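You operate a simulated robot arm through the tools that you are given. There is no shell and no other tool.

The job below is to be done with a simulated robot arm. You get a single attempt, and the scene is never put back.

TASK
Hush the alarm and run the fan until the heat gauge is under 100, then reset the peak.
Fine: leave the fan on auto.

Only the result counts: the job must be done as asked and must still hold three seconds after the hand-in. Knocking over, shifting, dropping, spilling or breaking anything else fails it.

THE ROBOT
A 7-joint arm with a two-finger parallel gripper, fixed in place. Base frame: the origin is on the floor under the middle of its stand, x ahead of it, y to its left, z up. Units: m, rad, N and s.
With the tool pointing down near the work surface it reaches from about 0.4 to 0.76 m from the base axis. Its first joint turns from -2.496 to 2.496 rad. Payload 3 kg.
The TCP is the grasp point between the finger pads, 0.03 m short of the fingertips. In the tool frame z runs along the fingers and y along their closing line. Largest opening 0.11 m; finger width 0.02, thickness 0.01; the body of the gripper, 0.048 by 0.112 m, starts 0.055 m behind the TCP.
Orientation is that of the tool frame in the base frame, as a unit quaternion [x, y, z, w]. With the fingers straight down and closing along the base's y, the tool's x points along the base's -x, its y along +y and its z along -z.

THE INTERFACE
- The arm moves only by the tool jog_arm. Its argument "moves" is a list of rows, each an object of numbers (a shift or turn left out is 0, a gripper value left out holds the last): "ax", "ay", "az": the turn, a rotation vector about the base's x, y, z in rad; "dx", "dy", "dz": the shift along the base's x, y, z in cm; "grip": the finger opening in cm, from 0 to 11. In form: [{"ax": .., "ay": .., "az": .., "dx": .., "dy": .., "dz": .., "grip": ..}, ...]. A call has 1 to 20 rows; each row shifts and turns the commanded pose from where the row before left it. A row lasts 0.2 s, in which the tool goes at most 0.05 m and 0.15 rad; a call with a longer step from one row to the next is refused whole, and so is a gripper value outside its range. A pose out of reach is approached as far as the arm can. The call stops where the force on the tool passes 40 N (or 10 N more than at its start, if that is more) or the arm is blocked; 0.2 s more then pass. Each finger travels about 0.108 m/s and halts on what it meets, pressing with about 40 N; the grip force reading is that of the motor and also rises with nothing between the fingers. The clock runs only during rows and for 0.2 s after the last one: add rows that do not move to give the fingers time. It gives the time, the measured TCP pose, the force on the tool (base axes), the opening and the grip force at its end, in the units of the frame above (readings bear some noise), with the torque about the TCP (base axes, N m) and any sound that the robot's microphone picked up, and new pictures: "show" is both (left out), scene, wrist or none.
- Cameras (640 x 400 px; columns grow to the right, rows downward): "scene" is fixed at [0.0433, 0.6506, 1.1558]; the picture's right is [-0.48, -0.88, 0.00], its down [-0.26, 0.14, -0.96] and it looks along [0.84, -0.46, -0.30] (base axes); focal length 322 px, centre (320, 200). "wrist" rides on the gripper at [0.072, 0.017, -0.103] in the tool frame; the picture's right is [-0.23, 0.97, 0.00], its down [-0.76, -0.18, -0.62] and it looks along [-0.61, -0.14, 0.78] (tool axes); focal length 222 px, centre (320, 200).
- move_column(by): slides the trunk up (or, below 0, down) by that many m; the arm rides with it, the base frame stays. It gives what a move gives, with no picture.
- point_at(camera, pixels): for up to 12 pixels [column, row] of the newest picture of that camera ("zoom" is the newest enlarged one), the place [x, y, z] in the base frame of the surface seen there, good to about 0.002 m, but the place of the scene camera against the robot may be out by one fixed shift of up to 0.018 m in any direction. It takes no simulated time.
- inspect(camera, box): a new picture of the part [left, top, right, bottom] of that camera's present view, enlarged. It takes no simulated time.
- hand_in(): hands the job in; it is judged then, once.

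Open the gripper and draw the arm clear of the work before you hand the job in, unless the task says otherwise.

The tools are called after "Request:" as name(argument=value, ...) on one line, values as JSON. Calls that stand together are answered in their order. jog_arm: Moves the arm, as the interface text tells. Its arguments: {"type":"object","properties":{"moves":{"type":"array"},"show":{"type":"string","enum":["both","scene","wrist","none"]}},"required":["moves"]} The other tools are called the same way: move_column (by) moves the trunk up or down; point_at (camera, pixels) gives the place of the surface under pixels of a picture; inspect (camera, box) takes an enlarged picture of a part of a camera's view; hand_in () hands the job in.

At the start:

```text
time_s: 0.0
eef_pos: [0.7593, 0.0049, 0.8832]
ee_rot: [0.0, 1.0, 0.0, 0.0]
contact_force: [-0.1, 1.3, -1.2]
moment: [0.01, -0.02, 0.02]
grip_width: 0.11
grip_force: 0.1
trunk travel left (down, up): [-0.39, 0.5]
```

scene: 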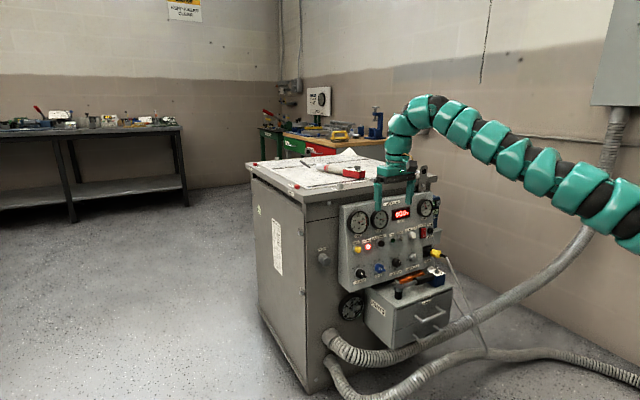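
wrist: 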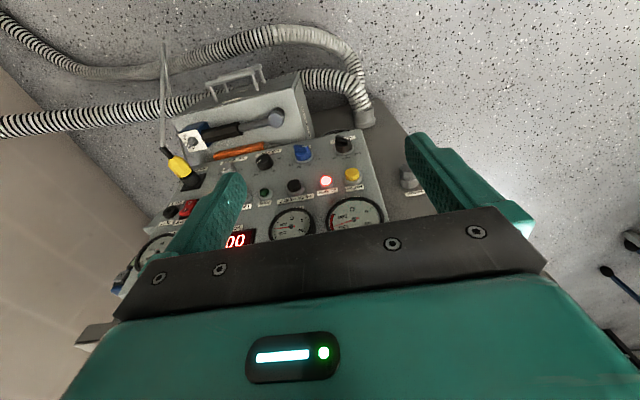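

I start by looking closely at the control panel in both views (scene panel around columns 340-440, rows 190-290).

Request:
inspect(camera="scene", box=[330, 180, 450, 290])

Request:
inspect(camera="wrist", box=[110, 120, 430, 300])

```text
3.64 times, centred on (390, 235) of scene
```

zoom: 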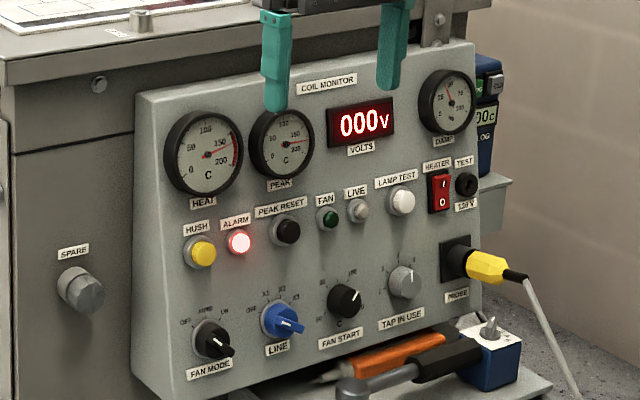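

```text
2.00 times, centred on (270, 210) of wrist
```

zoom: 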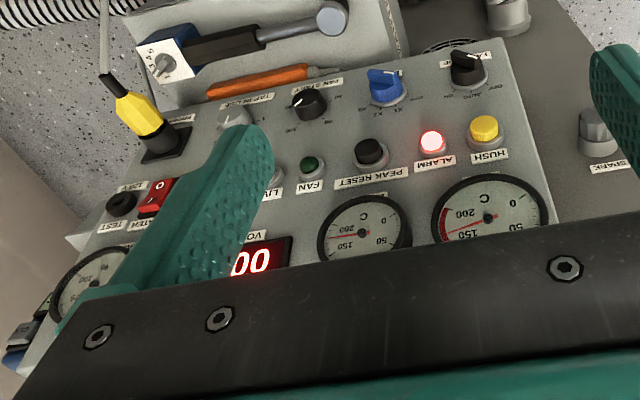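

The panel shows HUSH, PEAK RESET and the FAN MODE knob (OFF/AUTO/ON). I zoom closer on the knobs and gauges to read them.

Request:
inspect(camera="scene", box=[356, 255, 396, 287])

Request:
inspect(camera="scene", box=[355, 200, 395, 232])

Request:
inspect(camera="wrist", box=[250, 125, 410, 225])

Request:
inspect(camera="scene", box=[385, 220, 445, 275])

Request:
point_at(camera="scene", pixels=[[367, 250], [368, 276], [409, 244], [352, 205], [350, 285], [440, 200], [395, 225], [375, 235], [425, 240], [320, 240], [440, 265], [356, 250]])

```text
12.50 times, centred on (376, 271) of scene
```

zoom: 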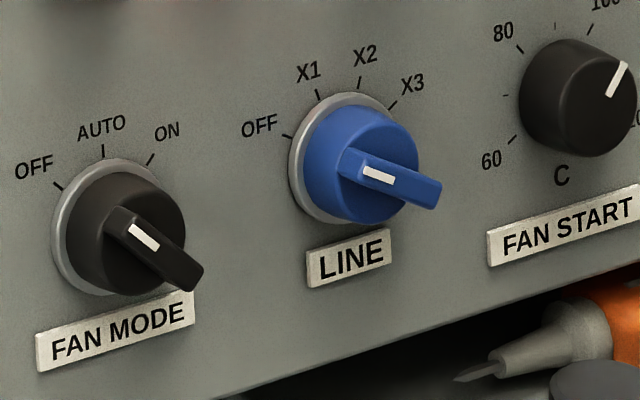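

```text
12.50 times, centred on (375, 216) of scene
```

zoom: 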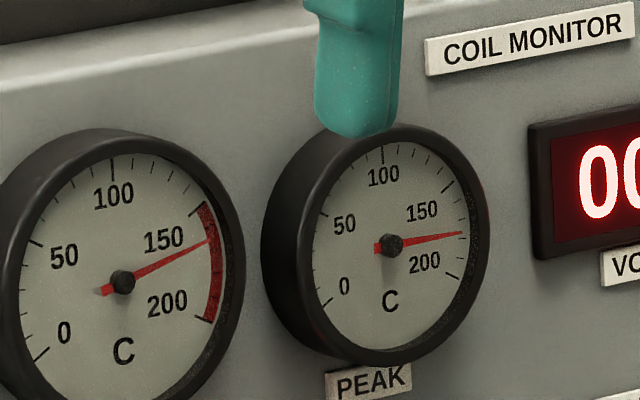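

```text
4.00 times, centred on (330, 175) of wrist
```

zoom: 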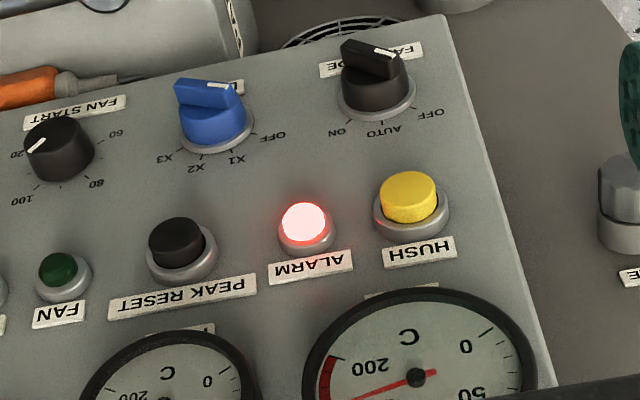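

```text
7.27 times, centred on (415, 248) of scene
```

zoom: 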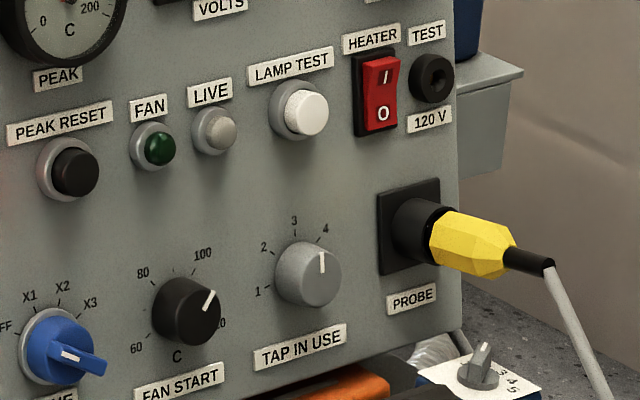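

```text
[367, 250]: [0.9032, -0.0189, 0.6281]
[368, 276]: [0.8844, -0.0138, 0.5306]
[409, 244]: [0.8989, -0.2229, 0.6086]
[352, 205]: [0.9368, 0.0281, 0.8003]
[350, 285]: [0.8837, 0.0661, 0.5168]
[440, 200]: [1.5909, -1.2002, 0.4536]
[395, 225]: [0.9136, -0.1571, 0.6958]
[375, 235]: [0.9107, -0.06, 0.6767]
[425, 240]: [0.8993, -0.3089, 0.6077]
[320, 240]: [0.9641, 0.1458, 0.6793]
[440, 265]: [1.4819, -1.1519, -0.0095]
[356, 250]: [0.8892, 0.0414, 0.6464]
```

FAN MODE's white mark points at OFF, heat reads about 165 and peak about 170. Now I measure the panel features through the wrist camera, which is tied to the arm, and compare with the scene camera.

Request:
inspect(camera="wrist", box=[250, 125, 410, 225])

Request:
point_at(camera="zoom", pixels=[[410, 192], [178, 237], [303, 215], [345, 48], [392, 55], [378, 118], [270, 190], [470, 180], [430, 60], [100, 180], [212, 95], [55, 150]])

Request:
point_at(camera="wrist", pixels=[[352, 172], [294, 186], [344, 138], [409, 178], [275, 120], [240, 130], [250, 95], [200, 125], [300, 110], [355, 115], [237, 75], [265, 75]])

Request:
point_at(camera="scene", pixels=[[367, 250], [371, 275], [409, 244], [375, 310], [415, 300], [395, 295], [445, 310], [430, 283], [440, 275], [400, 290], [355, 305], [325, 260]])

```text
4.00 times, centred on (330, 175) of wrist
```

zoom: 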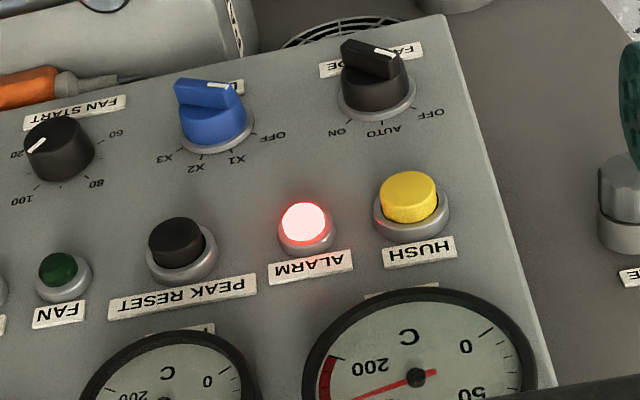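

```text
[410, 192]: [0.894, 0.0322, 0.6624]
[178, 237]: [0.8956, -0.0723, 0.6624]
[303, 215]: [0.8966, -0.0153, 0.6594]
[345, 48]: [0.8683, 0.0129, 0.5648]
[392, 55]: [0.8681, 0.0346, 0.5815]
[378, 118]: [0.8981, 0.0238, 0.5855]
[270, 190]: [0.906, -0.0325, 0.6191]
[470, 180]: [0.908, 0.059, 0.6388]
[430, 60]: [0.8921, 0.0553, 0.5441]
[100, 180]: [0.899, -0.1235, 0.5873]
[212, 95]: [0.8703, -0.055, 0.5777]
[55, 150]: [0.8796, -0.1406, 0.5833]
```

```text
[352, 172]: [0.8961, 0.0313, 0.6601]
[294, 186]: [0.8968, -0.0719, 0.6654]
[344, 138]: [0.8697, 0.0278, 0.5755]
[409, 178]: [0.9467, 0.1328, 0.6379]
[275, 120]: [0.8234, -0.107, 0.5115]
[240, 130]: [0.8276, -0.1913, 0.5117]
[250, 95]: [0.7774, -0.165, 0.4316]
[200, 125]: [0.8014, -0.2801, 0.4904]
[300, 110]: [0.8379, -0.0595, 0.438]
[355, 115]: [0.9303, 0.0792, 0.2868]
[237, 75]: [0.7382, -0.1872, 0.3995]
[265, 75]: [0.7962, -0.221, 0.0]
```

```text
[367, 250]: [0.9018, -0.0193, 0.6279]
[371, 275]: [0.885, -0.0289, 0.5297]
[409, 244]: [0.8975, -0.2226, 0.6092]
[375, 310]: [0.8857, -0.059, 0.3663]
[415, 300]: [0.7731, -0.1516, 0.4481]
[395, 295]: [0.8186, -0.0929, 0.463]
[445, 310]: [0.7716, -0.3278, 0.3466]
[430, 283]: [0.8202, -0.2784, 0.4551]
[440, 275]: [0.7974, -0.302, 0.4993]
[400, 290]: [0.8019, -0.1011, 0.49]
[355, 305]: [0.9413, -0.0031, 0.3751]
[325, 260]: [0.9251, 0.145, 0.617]
```

Wrist points give HUSH cap at about (0.894, 0.032, 0.662), PEAK RESET at (0.896, -0.072, 0.662), and the FAN MODE wing from (0.868, 0.013, 0.565) to (0.868, 0.035, 0.582); the panel leans back about 10°. I draw back and pitch the tool to point into the panel, closing the fingers.

Request:
jog_arm(moves=[{"dx": -3, "dz": 0, "grip": 0}, {"dx": -3, "dz": 0}, {"ay": -0.1385, "dx": -0.8, "dz": -0.8}, {"ay": -0.1385, "dx": -0.8, "dz": -0.8}, {"ay": -0.1385, "dx": -0.5, "dz": -0.8}, {"ay": -0.1385, "dx": -0.5, "dz": -0.8}, {"ay": -0.1385, "dz": -0.8}, {"ay": -0.1385, "dz": -0.8}, {"ay": -0.1385, "dz": -0.8}, {"ay": -0.1385, "dz": -0.8}, {"ay": -0.1385, "dz": -0.8}, {"ay": -0.1385, "dz": -0.8}, {}], show="both")

```text
time_s: 2.8
eef_pos: [0.7394, 0.0113, 0.7983]
ee_rot: [-0.02, 0.897, 0.003, 0.441]
contact_force: [-0.4, -1.3, 0.3]
moment: [0.01, 0.01, 0.05]
grip_width: 0.0001
grip_force: 37.7
out of reach, approached as far as the arm can: row 1, 2, 4, 5, 6, 7, 8
trunk travel left (down, up): [-0.39, 0.5]
```

scene: 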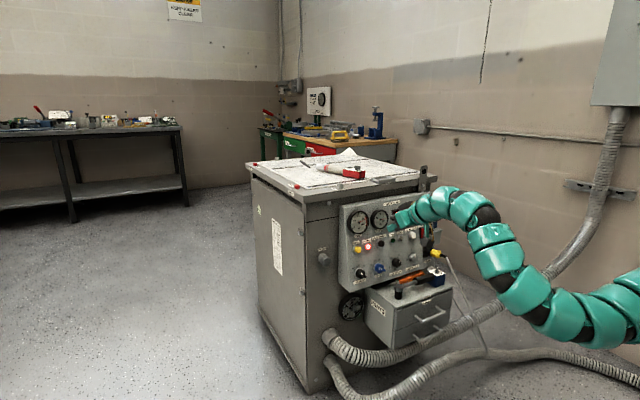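
wrist: 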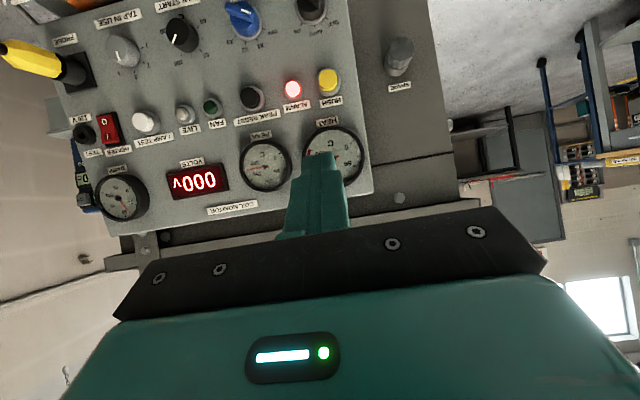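

The arm only went part way (several rows out of reach); the tool is now pitched about 52° and at (0.739, 0.011, 0.798). I continue pitching in small steps to see how it follows.

Request:
jog_arm(moves=[{"ay": -0.12, "dz": -0.8, "dx": -0.5}, {"ay": -0.12, "dz": -0.8, "dx": -0.5}, {"ay": -0.12, "dz": -0.8, "dx": -0.5}, {"ay": -0.115, "dz": -0.8, "dx": -0.5}, {}], show="both")

```text
time_s: 4.0
eef_pos: [0.7187, 0.0116, 0.7666]
ee_rot: [-0.022, 0.768, 0.0, 0.64]
contact_force: [-0.8, -1.0, 0.7]
moment: [-0.03, -0.04, -0.01]
grip_width: 0.0
grip_force: 38.0
trunk travel left (down, up): [-0.39, 0.5]
```

scene: 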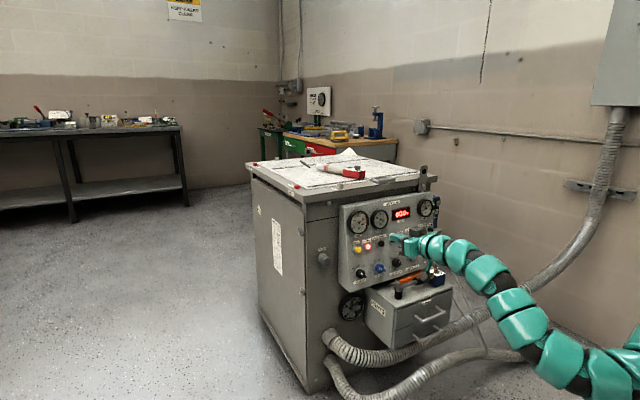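
wrist: 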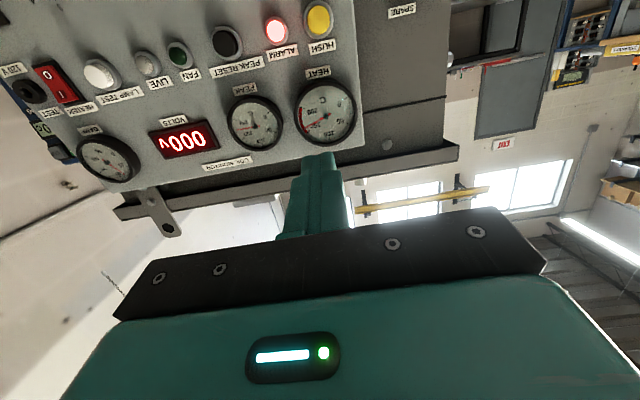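

The tool now points along the panel normal (slight 1.6° yaw/roll error). HUSH is at wrist (318,18); I correct the small tilt, lower in front of HUSH and come to a stand-off of about 5 cm.

Request:
jog_arm(moves=[{"ax": 0.028, "az": -0.033, "dz": -2.4, "dy": 0.5}, {"dz": -2.4, "dy": 0.5}, {"dz": -2.4, "dy": 0.5}, {"dz": -2.0, "dy": 0.5}, {"dx": 2.5}, {"dx": 2.5}, {"dx": 2.5}, {"dx": 2}, {}], show="both")

```text
time_s: 6.0
eef_pos: [0.8141, 0.0309, 0.6755]
ee_rot: [0.001, 0.769, -0.001, 0.64]
contact_force: [-0.3, 0.8, -0.4]
moment: [0.03, -0.01, -0.02]
grip_width: 0.0002
grip_force: 37.1
trunk travel left (down, up): [-0.39, 0.5]
```

scene: 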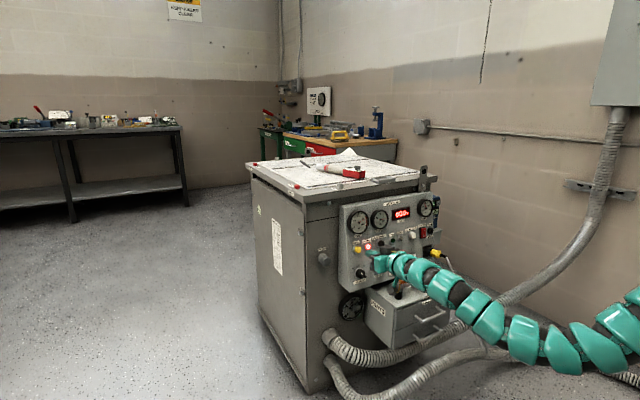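
wrist: 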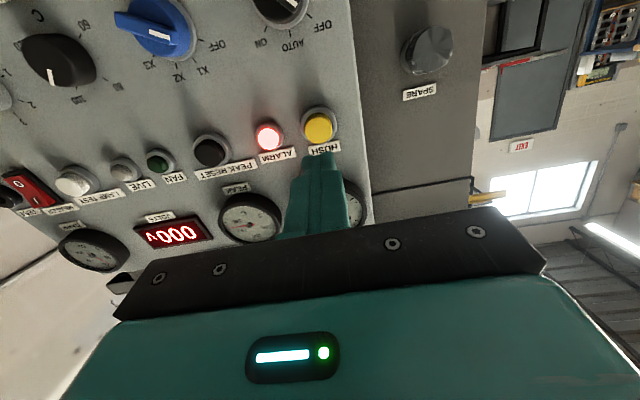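

Orientation is right now, and HUSH sits at wrist (320,127) just past the fingertips. I re-measure the buttons and knob from this closer, square-on view.

Request:
inspect(camera="wrist", box=[190, 0, 350, 180])

Request:
point_at(camera="wrist", pixels=[[320, 128], [320, 120], [319, 138], [209, 153], [209, 146], [268, 137], [278, 5], [290, 5], [290, 80], [338, 90], [240, 110], [300, 60]])

```text
2.22 times, centred on (270, 90) of wrist
```

zoom: 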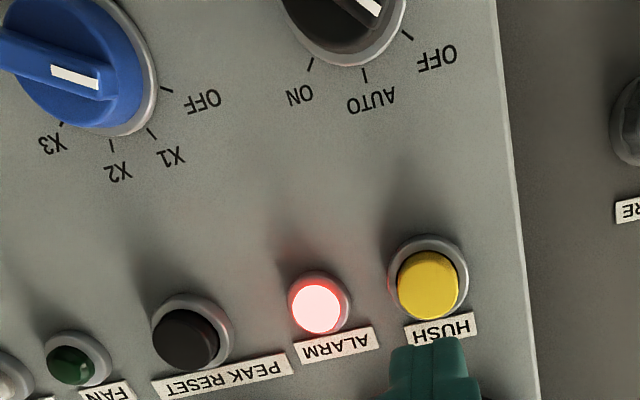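

```text
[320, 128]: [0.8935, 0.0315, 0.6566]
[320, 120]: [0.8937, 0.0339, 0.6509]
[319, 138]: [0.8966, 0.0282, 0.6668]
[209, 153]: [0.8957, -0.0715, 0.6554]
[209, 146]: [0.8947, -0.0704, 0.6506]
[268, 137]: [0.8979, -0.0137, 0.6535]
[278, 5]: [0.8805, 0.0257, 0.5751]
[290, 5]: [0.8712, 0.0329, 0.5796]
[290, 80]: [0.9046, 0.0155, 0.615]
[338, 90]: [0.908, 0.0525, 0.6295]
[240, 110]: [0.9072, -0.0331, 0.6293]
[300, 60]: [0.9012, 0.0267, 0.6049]
```

HUSH's cap centre is at (0.8935, 0.031, 0.657). I move to about 1 cm before contact, lined up with its axis.

Request:
jog_arm(moves=[{"dx": 2, "dz": -0.6}, {"dx": 2, "dz": -0.55}, {}], show="both")

```text
time_s: 6.8
eef_pos: [0.8544, 0.0309, 0.6638]
ee_rot: [0.0, 0.769, 0.0, 0.64]
contact_force: [0.9, 0.7, 1.0]
moment: [0.02, -0.01, 0.0]
grip_width: 0.0
grip_force: 37.8
trunk travel left (down, up): [-0.39, 0.5]
```

scene: 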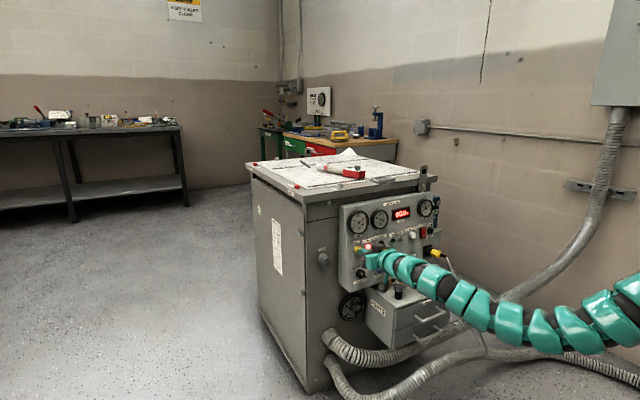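
wrist: 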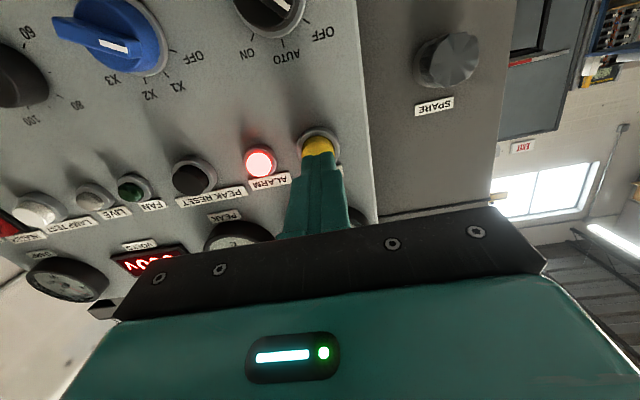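

The fingertips at wrist (318,142) cover the yellow cap. I press along the panel normal in small steps.

Request:
jog_arm(moves=[{"dx": 0.4, "dz": -0.07}, {"dx": 0.4, "dz": -0.07}, {"dx": 0.2, "dz": -0.04}, {"dx": 0.2, "dz": -0.04}, {"dx": 0.2, "dz": -0.04}], show="both")

```text
time_s: 8.0
eef_pos: [0.8687, 0.0309, 0.6618]
ee_rot: [0.001, 0.768, -0.001, 0.64]
contact_force: [-3.1, -0.1, -1.5]
moment: [-0.01, 0.02, 0.02]
grip_width: 0.0002
grip_force: 38.0
trunk travel left (down, up): [-0.39, 0.5]
heard: click
```

scene: 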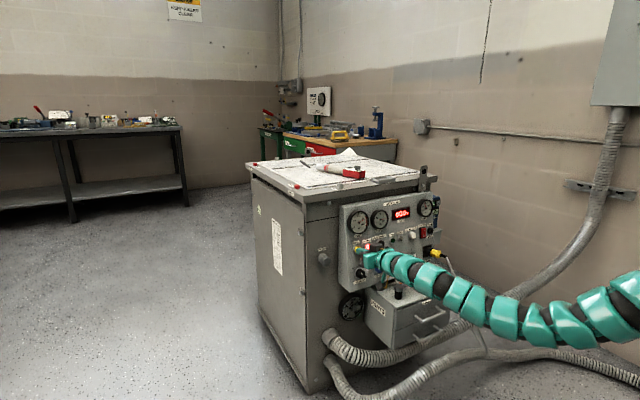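
wrist: 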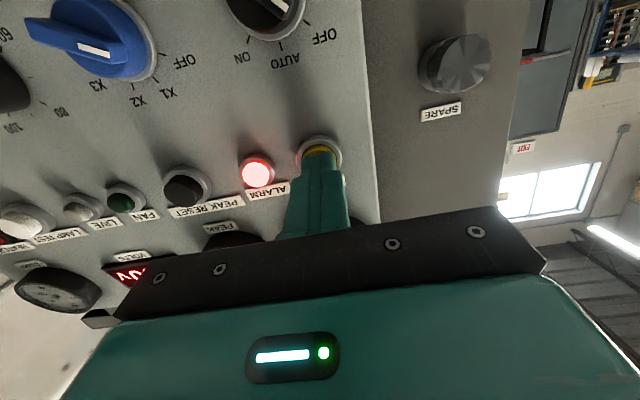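

A click was heard with light contact force (~3 N). I back off about 3 cm and look at the ALARM lamp and the cap.

Request:
jog_arm(moves=[{"dx": -1, "dz": 0.18}, {"dx": -2, "dz": 0.36}, {"dx": -2, "dz": 0.36}, {}], show="both")

Request:
inspect(camera="wrist", box=[160, 80, 360, 240])

Request:
inspect(camera="scene", box=[335, 190, 415, 260])

```text
time_s: 9.0
eef_pos: [0.8181, 0.0326, 0.671]
ee_rot: [0.001, 0.769, -0.001, 0.639]
contact_force: [0.5, -0.1, -0.3]
moment: [0.0, 0.02, -0.02]
grip_width: 0.0001
grip_force: 37.3
trunk travel left (down, up): [-0.39, 0.5]
```

scene: 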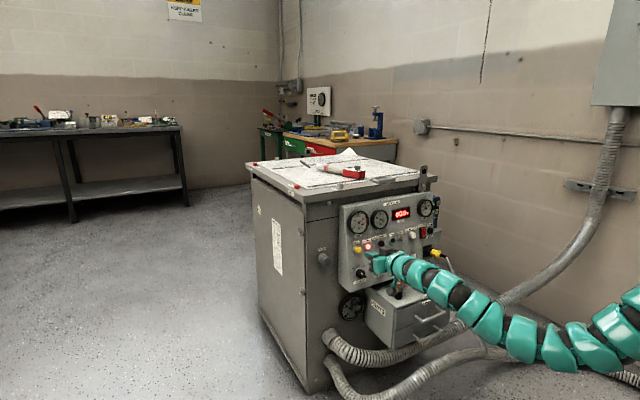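
wrist: 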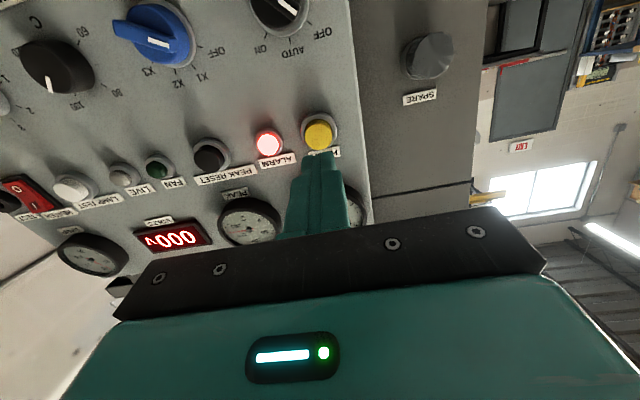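

```text
2.50 times, centred on (260, 160) of wrist
```

zoom: 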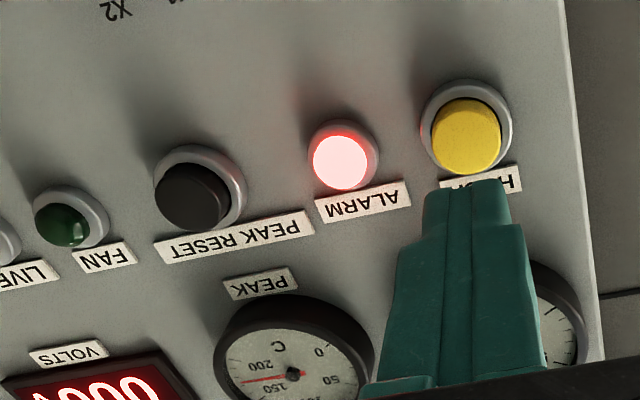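

```text
5.71 times, centred on (375, 225) of scene
```

zoom: 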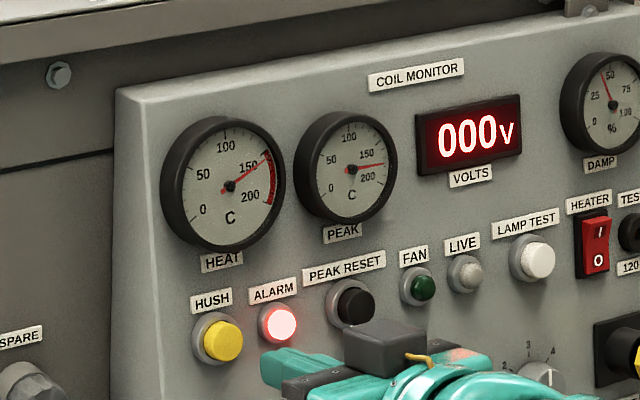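

The click registered and the cap sprang back; the ALARM lamp stays lit, presumably while the heat is still in the red. Next I go in front of the FAN MODE knob, opening the gripper, to look at its wing.

Request:
jog_arm(moves=[{"dx": -2.5, "dy": -0.4, "grip": 6}, {"dx": -1.5, "dy": -0.5, "dz": -2}, {"dz": -2.5}, {"dz": -2.5}, {"dz": -1.0}, {}], show="both")

Request:
inspect(camera="wrist", box=[220, 60, 400, 180])

Request:
inspect(camera="scene", box=[335, 190, 415, 290])

```text
time_s: 10.4
eef_pos: [0.7792, 0.0216, 0.5912]
ee_rot: [0.001, 0.769, -0.001, 0.639]
contact_force: [-1.1, 0.3, -0.7]
moment: [0.05, -0.02, -0.01]
grip_width: 0.0601
grip_force: 0.1
trunk travel left (down, up): [-0.39, 0.5]
```

scene: 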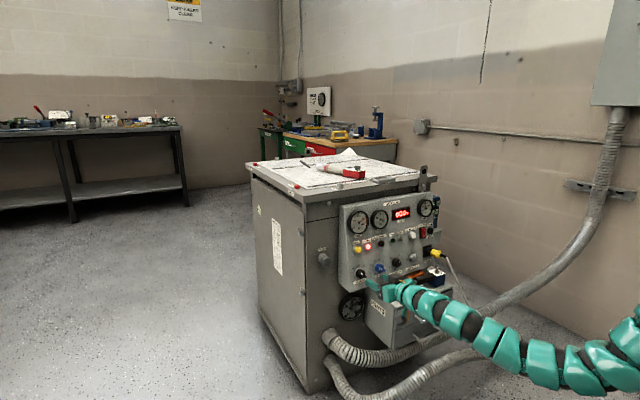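
wrist: 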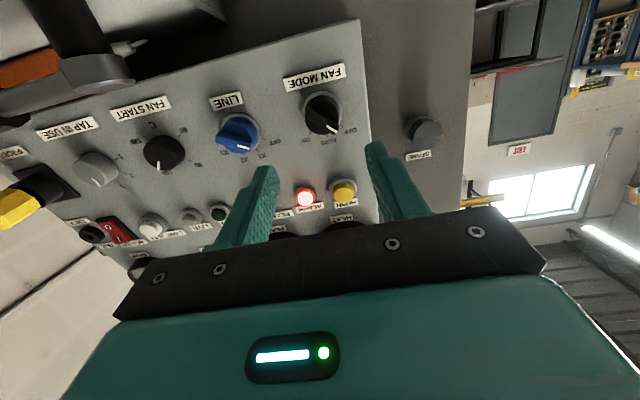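

```text
3.33 times, centred on (310, 120) of wrist
```

zoom: 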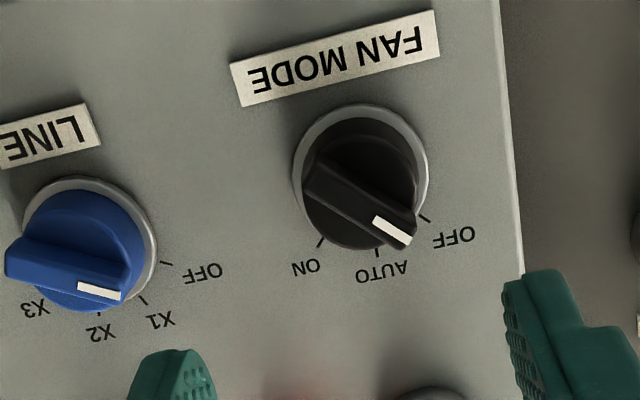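

```text
4.00 times, centred on (375, 240) of scene
```

zoom: 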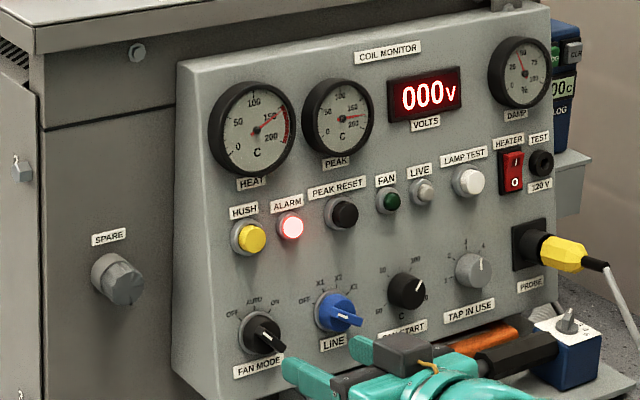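

The FAN MODE knob shows clearly: wing from about zoom (310,175) to (410,240), white end at OFF. I re-take that zoom and measure its ends, faces and the panel round it.

Request:
inspect(camera="wrist", box=[280, 80, 360, 130])

```text
8.00 times, centred on (320, 105) of wrist
```

zoom: 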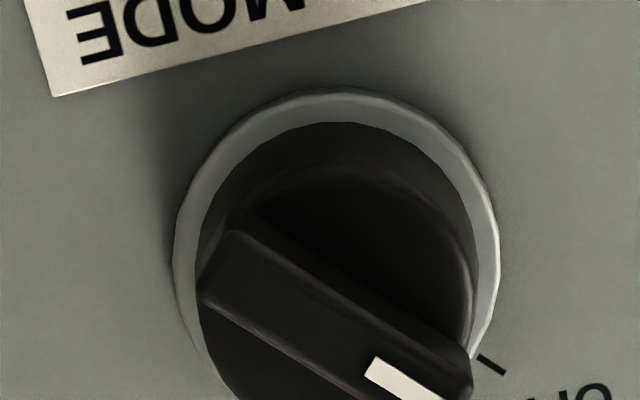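

Request:
point_at(camera="zoom", pixels=[[235, 235], [215, 290], [225, 265], [330, 325], [465, 370], [440, 395], [360, 200], [440, 240], [230, 370], [185, 250], [560, 200], [340, 95]])

Request:
point_at(camera="wrist", pixels=[[331, 128], [337, 131], [308, 113], [320, 122], [333, 133], [325, 118]])

```text
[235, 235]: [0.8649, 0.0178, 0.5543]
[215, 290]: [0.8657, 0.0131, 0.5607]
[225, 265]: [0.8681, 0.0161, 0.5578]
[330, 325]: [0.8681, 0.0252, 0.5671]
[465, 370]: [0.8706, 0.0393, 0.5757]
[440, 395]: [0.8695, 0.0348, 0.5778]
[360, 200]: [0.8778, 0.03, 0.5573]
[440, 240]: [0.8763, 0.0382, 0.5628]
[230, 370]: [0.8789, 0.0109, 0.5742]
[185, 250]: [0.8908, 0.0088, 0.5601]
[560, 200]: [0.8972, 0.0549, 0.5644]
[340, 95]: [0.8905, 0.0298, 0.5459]
```

```text
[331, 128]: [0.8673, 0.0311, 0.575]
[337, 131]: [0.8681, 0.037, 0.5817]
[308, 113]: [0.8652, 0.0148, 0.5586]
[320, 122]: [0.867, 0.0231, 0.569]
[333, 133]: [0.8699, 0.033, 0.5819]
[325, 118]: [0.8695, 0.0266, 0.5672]
```

The wing's centre is at about (0.867, 0.0255, 0.5685), 8 mm thick, 11 mm proud of the knob body, at 45°. I roll the tool 45° counter-clockwise so the fingers straddle the wing and come to 4 cm off.

Request:
jog_arm(moves=[{"ax": -0.1287, "az": 0.0237, "grip": 3.5}, {"ax": -0.1287, "az": 0.0237}, {"ax": -0.1287, "az": 0.0237}, {"ax": -0.1287, "az": 0.0237}, {"ax": -0.1287, "az": 0.0237}, {"ax": -0.1287, "az": 0.0237}, {"dx": 1.4, "dy": 0.2, "dz": -0.6}, {"dx": 1.38, "dy": 0.19, "dz": -0.57}, {}, {}], show="both")

Request:
inspect(camera="wrist", box=[220, 60, 420, 200])

```text
time_s: 12.6
eef_pos: [0.8066, 0.0247, 0.5792]
ee_rot: [-0.293, 0.71, -0.244, 0.591]
contact_force: [-0.4, 0.1, 0.0]
moment: [-0.02, -0.04, -0.02]
grip_width: 0.0353
grip_force: 0.0
trunk travel left (down, up): [-0.39, 0.5]
```

scene: 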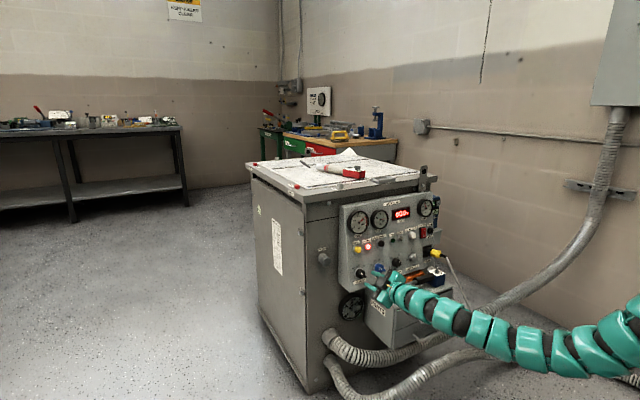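
wrist: 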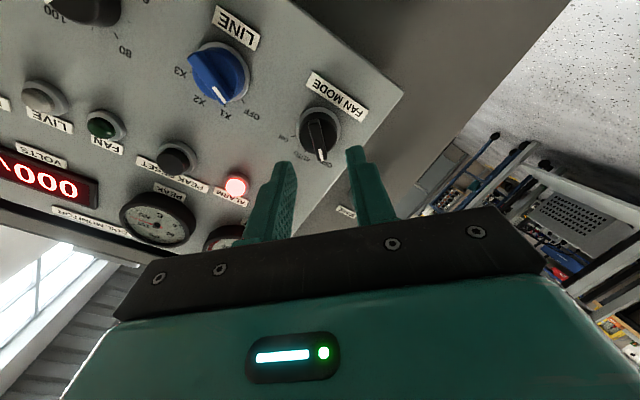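

```text
2.86 times, centred on (320, 130) of wrist
```

zoom: 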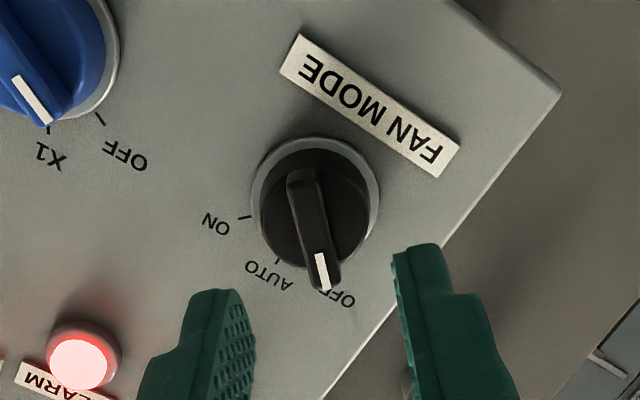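

Fingers now sit either side of the wing's line (left tip zoom (220,295), right tip (415,250)). I measure the wing again from this view.

Request:
point_at(camera="zoom", pixels=[[300, 180], [311, 225], [322, 270], [305, 200], [290, 190], [316, 175], [335, 285], [312, 288], [270, 220], [350, 220], [325, 220], [420, 300]])

```text
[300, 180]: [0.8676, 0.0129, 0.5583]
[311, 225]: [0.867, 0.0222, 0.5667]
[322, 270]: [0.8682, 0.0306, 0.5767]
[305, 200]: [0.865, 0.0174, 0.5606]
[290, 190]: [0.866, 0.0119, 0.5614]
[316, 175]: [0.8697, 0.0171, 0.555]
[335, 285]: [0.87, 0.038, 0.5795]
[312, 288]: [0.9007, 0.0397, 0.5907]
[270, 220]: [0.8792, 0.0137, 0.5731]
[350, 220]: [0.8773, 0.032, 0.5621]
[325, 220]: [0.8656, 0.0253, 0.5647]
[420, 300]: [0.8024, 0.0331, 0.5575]
```

The wing's mid-line agrees within 1 mm with the tool axis. I advance 3.85 cm along the normal so the tips sit beside the wing, just short of the knob body, then look before closing.

Request:
jog_arm(moves=[{"dx": 1.3, "dz": -0.23}, {"dx": 1.3, "dz": -0.22}, {"dx": 0.8, "dz": -0.14}, {"dx": 0.45, "dz": -0.07}, {}], show="wrist")

Request:
inspect(camera="wrist", box=[240, 80, 400, 200])

```text
time_s: 13.8
eef_pos: [0.8449, 0.0262, 0.5732]
ee_rot: [-0.294, 0.71, -0.244, 0.591]
contact_force: [0.1, 0.2, -0.2]
moment: [0.02, -0.03, 0.04]
grip_width: 0.0351
grip_force: 0.0
trunk travel left (down, up): [-0.39, 0.5]
```

wrist: 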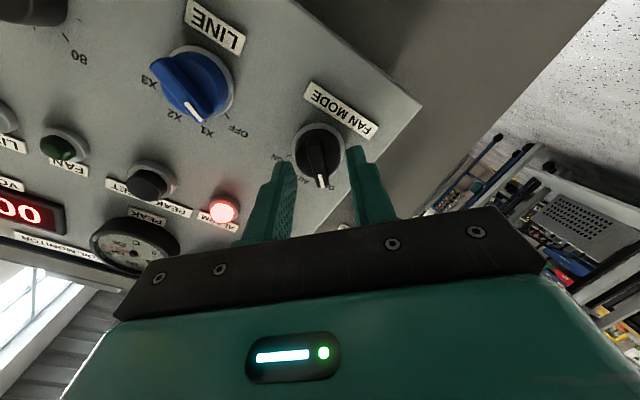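

```text
3.33 times, centred on (320, 140) of wrist
```

zoom: 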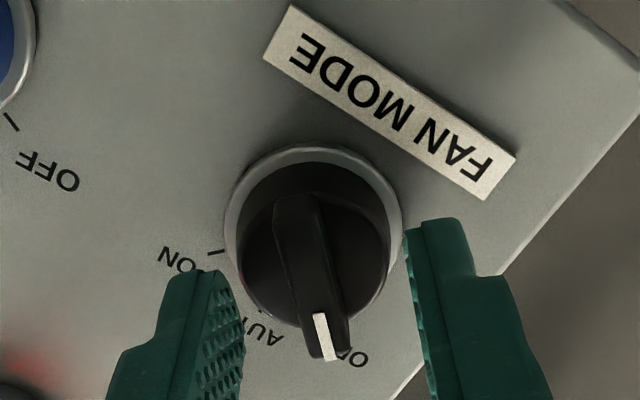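

Tips are beside the wing with no contact, but the wing looks slightly toward its tail side. I measure wing ends and fingertips from this view to check the centring before closing.

Request:
point_at(camera="zoom", pixels=[[296, 200], [300, 230], [310, 280], [324, 335], [275, 210], [320, 200], [352, 345], [312, 355], [230, 275], [208, 280], [425, 225], [455, 225]])

```text
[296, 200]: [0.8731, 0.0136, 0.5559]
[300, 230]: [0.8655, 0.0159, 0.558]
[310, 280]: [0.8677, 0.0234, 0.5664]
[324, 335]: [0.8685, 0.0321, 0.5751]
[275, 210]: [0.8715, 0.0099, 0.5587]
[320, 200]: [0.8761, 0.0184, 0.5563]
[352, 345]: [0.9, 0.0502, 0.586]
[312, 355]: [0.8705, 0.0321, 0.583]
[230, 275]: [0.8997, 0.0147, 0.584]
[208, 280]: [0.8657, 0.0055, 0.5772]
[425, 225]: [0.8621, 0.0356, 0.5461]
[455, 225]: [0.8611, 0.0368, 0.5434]
```

Offsets are within about 1 mm, so I close on the wing without moving.

Request:
jog_arm(moves=[{"grip": 0.3}, {}, {}], show="wrist")

Request:
inspect(camera="wrist", box=[240, 80, 400, 200])

```text
time_s: 14.6
eef_pos: [0.8466, 0.0246, 0.5738]
ee_rot: [-0.292, 0.71, -0.245, 0.592]
contact_force: [5.6, -3.4, 5.6]
moment: [-0.03, -0.28, -0.14]
grip_width: 0.0086
grip_force: 44.4
trunk travel left (down, up): [-0.39, 0.5]
```

wrist: 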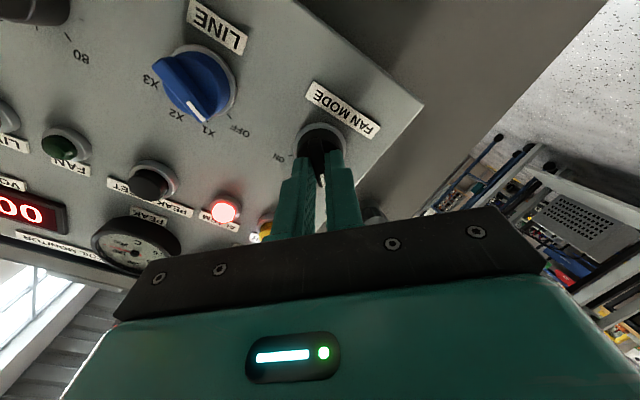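

```text
3.33 times, centred on (320, 140) of wrist
```

zoom: 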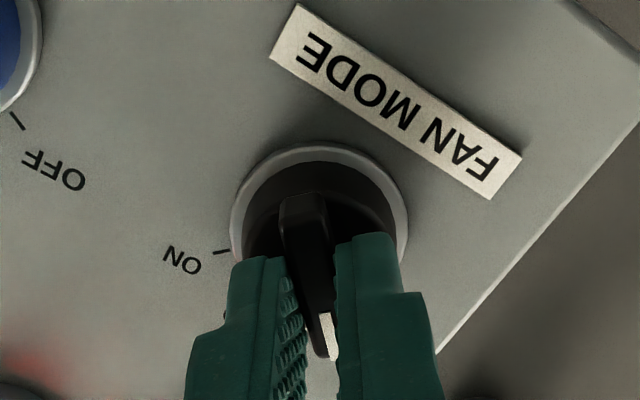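

The wing is gripped (8.6 mm between pads). I turn clockwise 45° to AUTO first and check how it follows.

Request:
jog_arm(moves=[{"ax": 0.1287, "az": -0.0237}, {"ax": 0.1287, "az": -0.0237}, {"ax": 0.1287, "az": -0.0237}, {"ax": 0.1287, "az": -0.0237}, {"ax": 0.1287, "az": -0.0237}, {"ax": 0.1287, "az": -0.0237}, {}], show="both")

Request:
inspect(camera="wrist", box=[240, 80, 400, 200])

Request:
inspect(camera="scene", box=[335, 190, 415, 290])

```text
time_s: 16.2
eef_pos: [0.8452, 0.0253, 0.5741]
ee_rot: [0.001, 0.767, 0.001, 0.641]
contact_force: [12.5, -11.1, 13.3]
moment: [-0.05, -0.02, -0.22]
grip_width: 0.0088
grip_force: 45.3
trunk travel left (down, up): [-0.39, 0.5]
```

scene: 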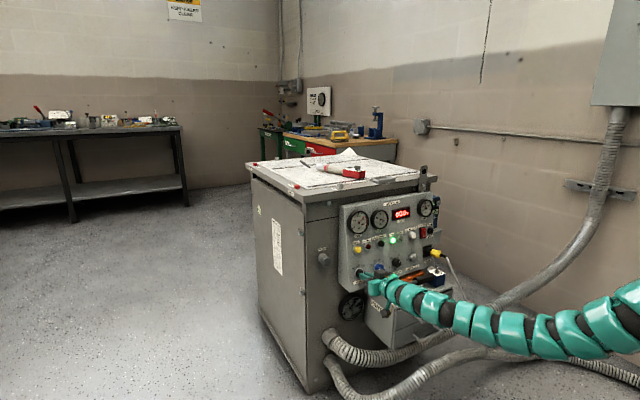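
wrist: 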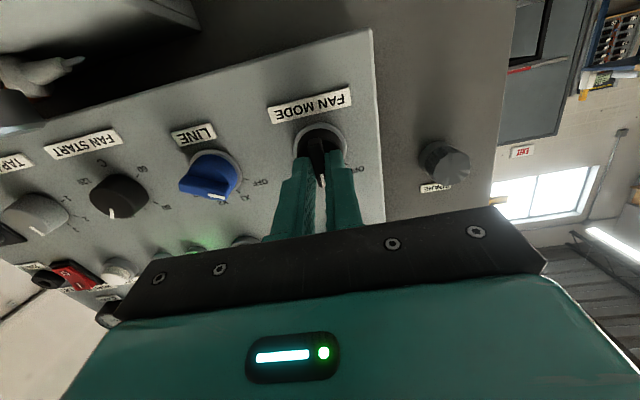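

```text
3.33 times, centred on (320, 140) of wrist
```

zoom: 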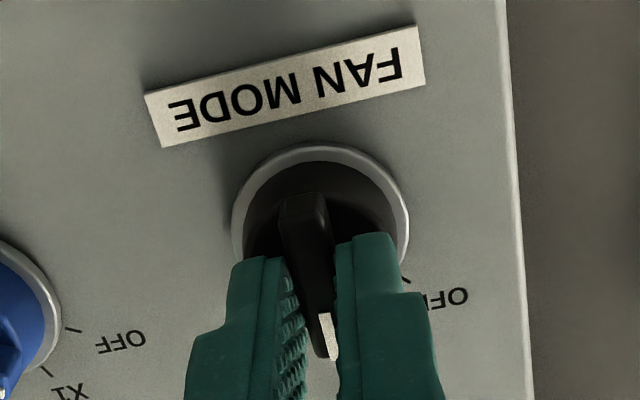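

```text
4.00 times, centred on (375, 240) of scene
```

zoom: 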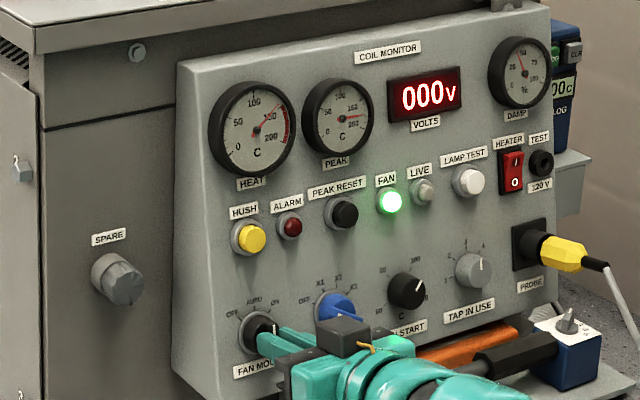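

FAN lamp lit green, ALARM lamp out, knob at AUTO. The side force has crept to about 21 N, so I ease the tool about 1 mm along that force to relieve it before turning on to ON.

Request:
jog_arm(moves=[{"dx": 0.08, "dy": -0.1, "dz": 0.1}, {}], show="none")

```text
time_s: 16.8
eef_pos: [0.8454, 0.0244, 0.5746]
ee_rot: [0.001, 0.769, -0.001, 0.639]
contact_force: [-1.4, -8.2, 8.1]
moment: [-0.03, -1.12, -0.19]
grip_width: 0.0088
grip_force: 44.6
trunk travel left (down, up): [-0.39, 0.5]
```

The force dropped to about 11 N. I ease a little more sideways and then turn another 45° clockwise to ON.

Request:
jog_arm(moves=[{"dy": -0.1, "dz": 0.06}, {"ax": 0.1287, "az": -0.0237}, {"ax": 0.1287, "az": -0.0237}, {"ax": 0.1287, "az": -0.0237}, {"ax": 0.1287, "az": -0.0237}, {"ax": 0.1287, "az": -0.0237}, {"ax": 0.1287, "az": -0.0237}, {}], show="both")

Request:
inspect(camera="wrist", box=[240, 80, 400, 200])

Request:
inspect(camera="scene", box=[335, 190, 415, 290])

```text
time_s: 18.6
eef_pos: [0.8465, 0.0245, 0.574]
ee_rot: [0.295, 0.711, 0.245, 0.59]
contact_force: [-12.6, -0.8, 0.1]
moment: [0.06, 0.51, 0.62]
grip_width: 0.0088
grip_force: 45.3
trunk travel left (down, up): [-0.39, 0.5]
```

scene: 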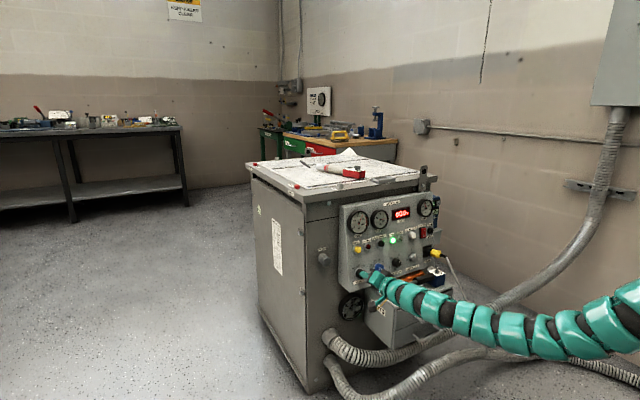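
wrist: 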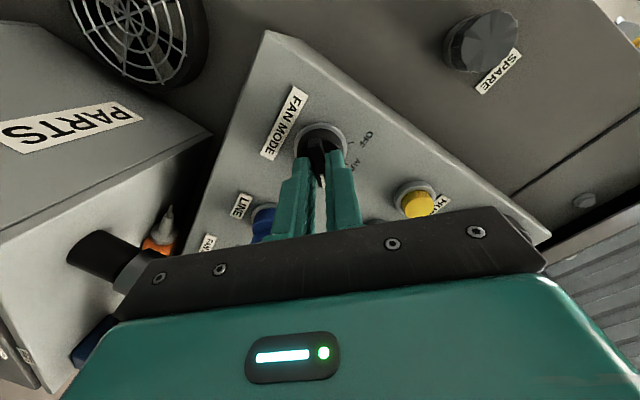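

```text
3.33 times, centred on (320, 140) of wrist
```

zoom: 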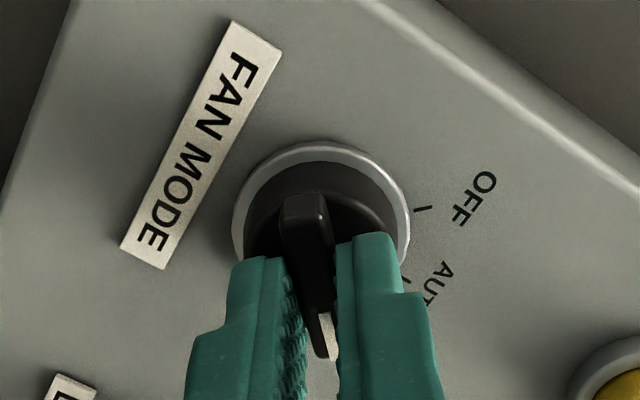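

```text
4.00 times, centred on (375, 240) of scene
```

zoom: 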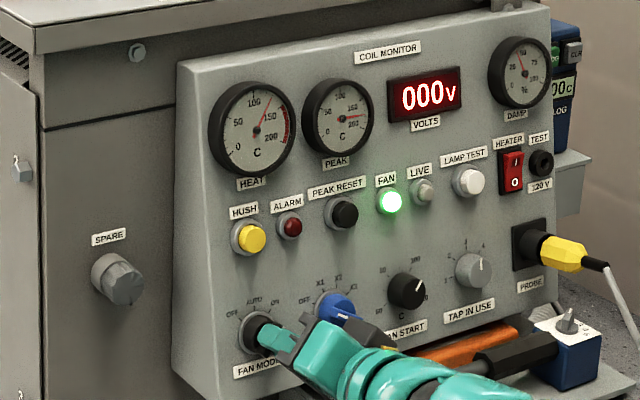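

The knob is at ON with the fan lamp lit; heat needle is near 120 and falling. I hold still and watch the gauge.

Request:
jog_arm(moves=[{}, {}, {}, {}, {}, {}, {}, {}, {}, {}], show="scene")

Request:
inspect(camera="scene", box=[345, 205, 400, 255])

```text
time_s: 20.8
eef_pos: [0.8454, 0.0241, 0.5731]
ee_rot: [0.293, 0.711, 0.244, 0.591]
contact_force: [-25.0, 2.3, -7.5]
moment: [-0.01, 0.25, 0.19]
grip_width: 0.0087
grip_force: 45.0
trunk travel left (down, up): [-0.39, 0.5]
```

scene: 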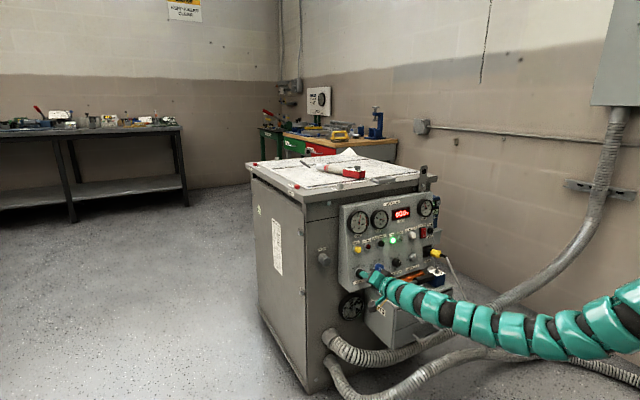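

```text
8.00 times, centred on (372, 230) of scene
```

zoom: 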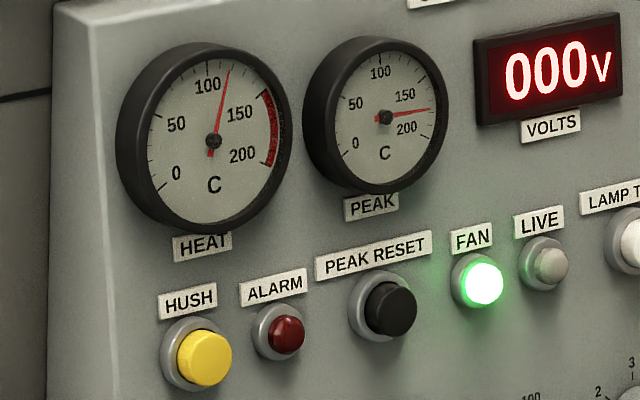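

Heat is about 112, still falling; the push-back force has crept to 25 N, so I ease 1 mm back and keep waiting.

Request:
jog_arm(moves=[{"dx": -0.1, "dz": -0.02}, {}, {}, {}, {}, {}, {}, {}, {}, {}, {}, {}, {}, {}, {}], show="scene")

Request:
inspect(camera="scene", box=[345, 205, 400, 255])

```text
time_s: 24.0
eef_pos: [0.8455, 0.0254, 0.5739]
ee_rot: [0.294, 0.711, 0.243, 0.591]
contact_force: [8.0, 7.4, 0.1]
moment: [0.06, -0.11, 0.33]
grip_width: 0.0088
grip_force: 44.9
trunk travel left (down, up): [-0.39, 0.5]
```

scene: 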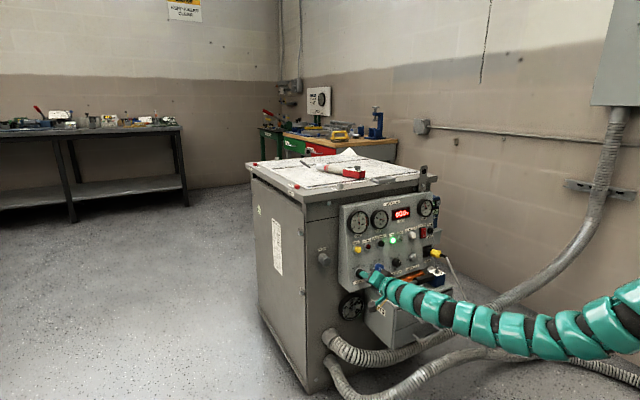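

```text
8.00 times, centred on (372, 230) of scene
```

zoom: 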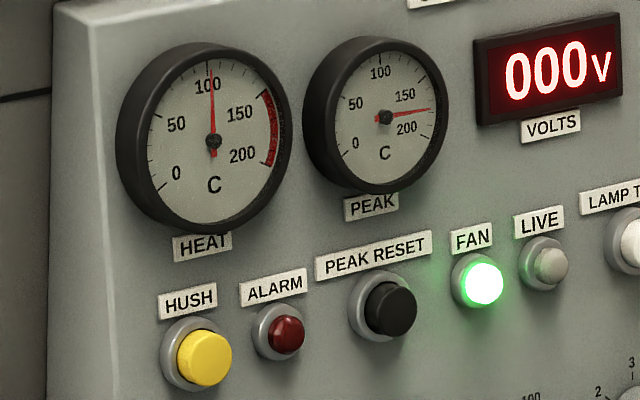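

Heat is about 102, falling slower. I keep waiting and check the heater rocker and the FAN START setting meanwhile.

Request:
jog_arm(moves=[{}, {}, {}, {}, {}, {}, {}, {}, {}, {}, {}, {}, {}, {}, {}, {}, {}, {}, {}, {}], show="scene")

Request:
inspect(camera="scene", box=[345, 205, 400, 255])

Request:
inspect(camera="scene", box=[395, 215, 445, 275])

```text
time_s: 28.2
eef_pos: [0.8451, 0.024, 0.5738]
ee_rot: [0.294, 0.711, 0.245, 0.591]
contact_force: [19.1, 8.6, 5.8]
moment: [0.06, -0.33, 0.3]
grip_width: 0.0089
grip_force: 45.3
trunk travel left (down, up): [-0.39, 0.5]
```

scene: 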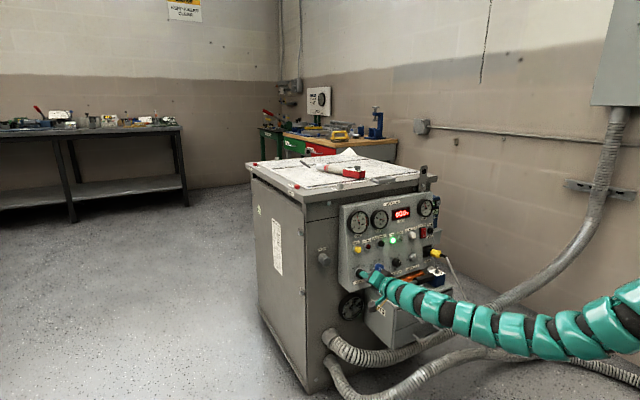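

```text
8.00 times, centred on (372, 230) of scene
```

zoom: 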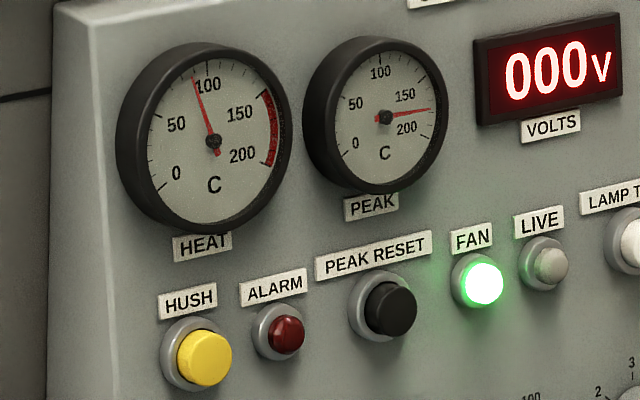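

```text
6.67 times, centred on (420, 245) of scene
```

zoom: 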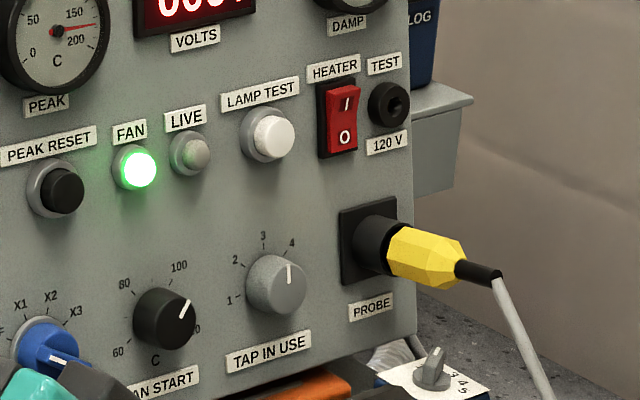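

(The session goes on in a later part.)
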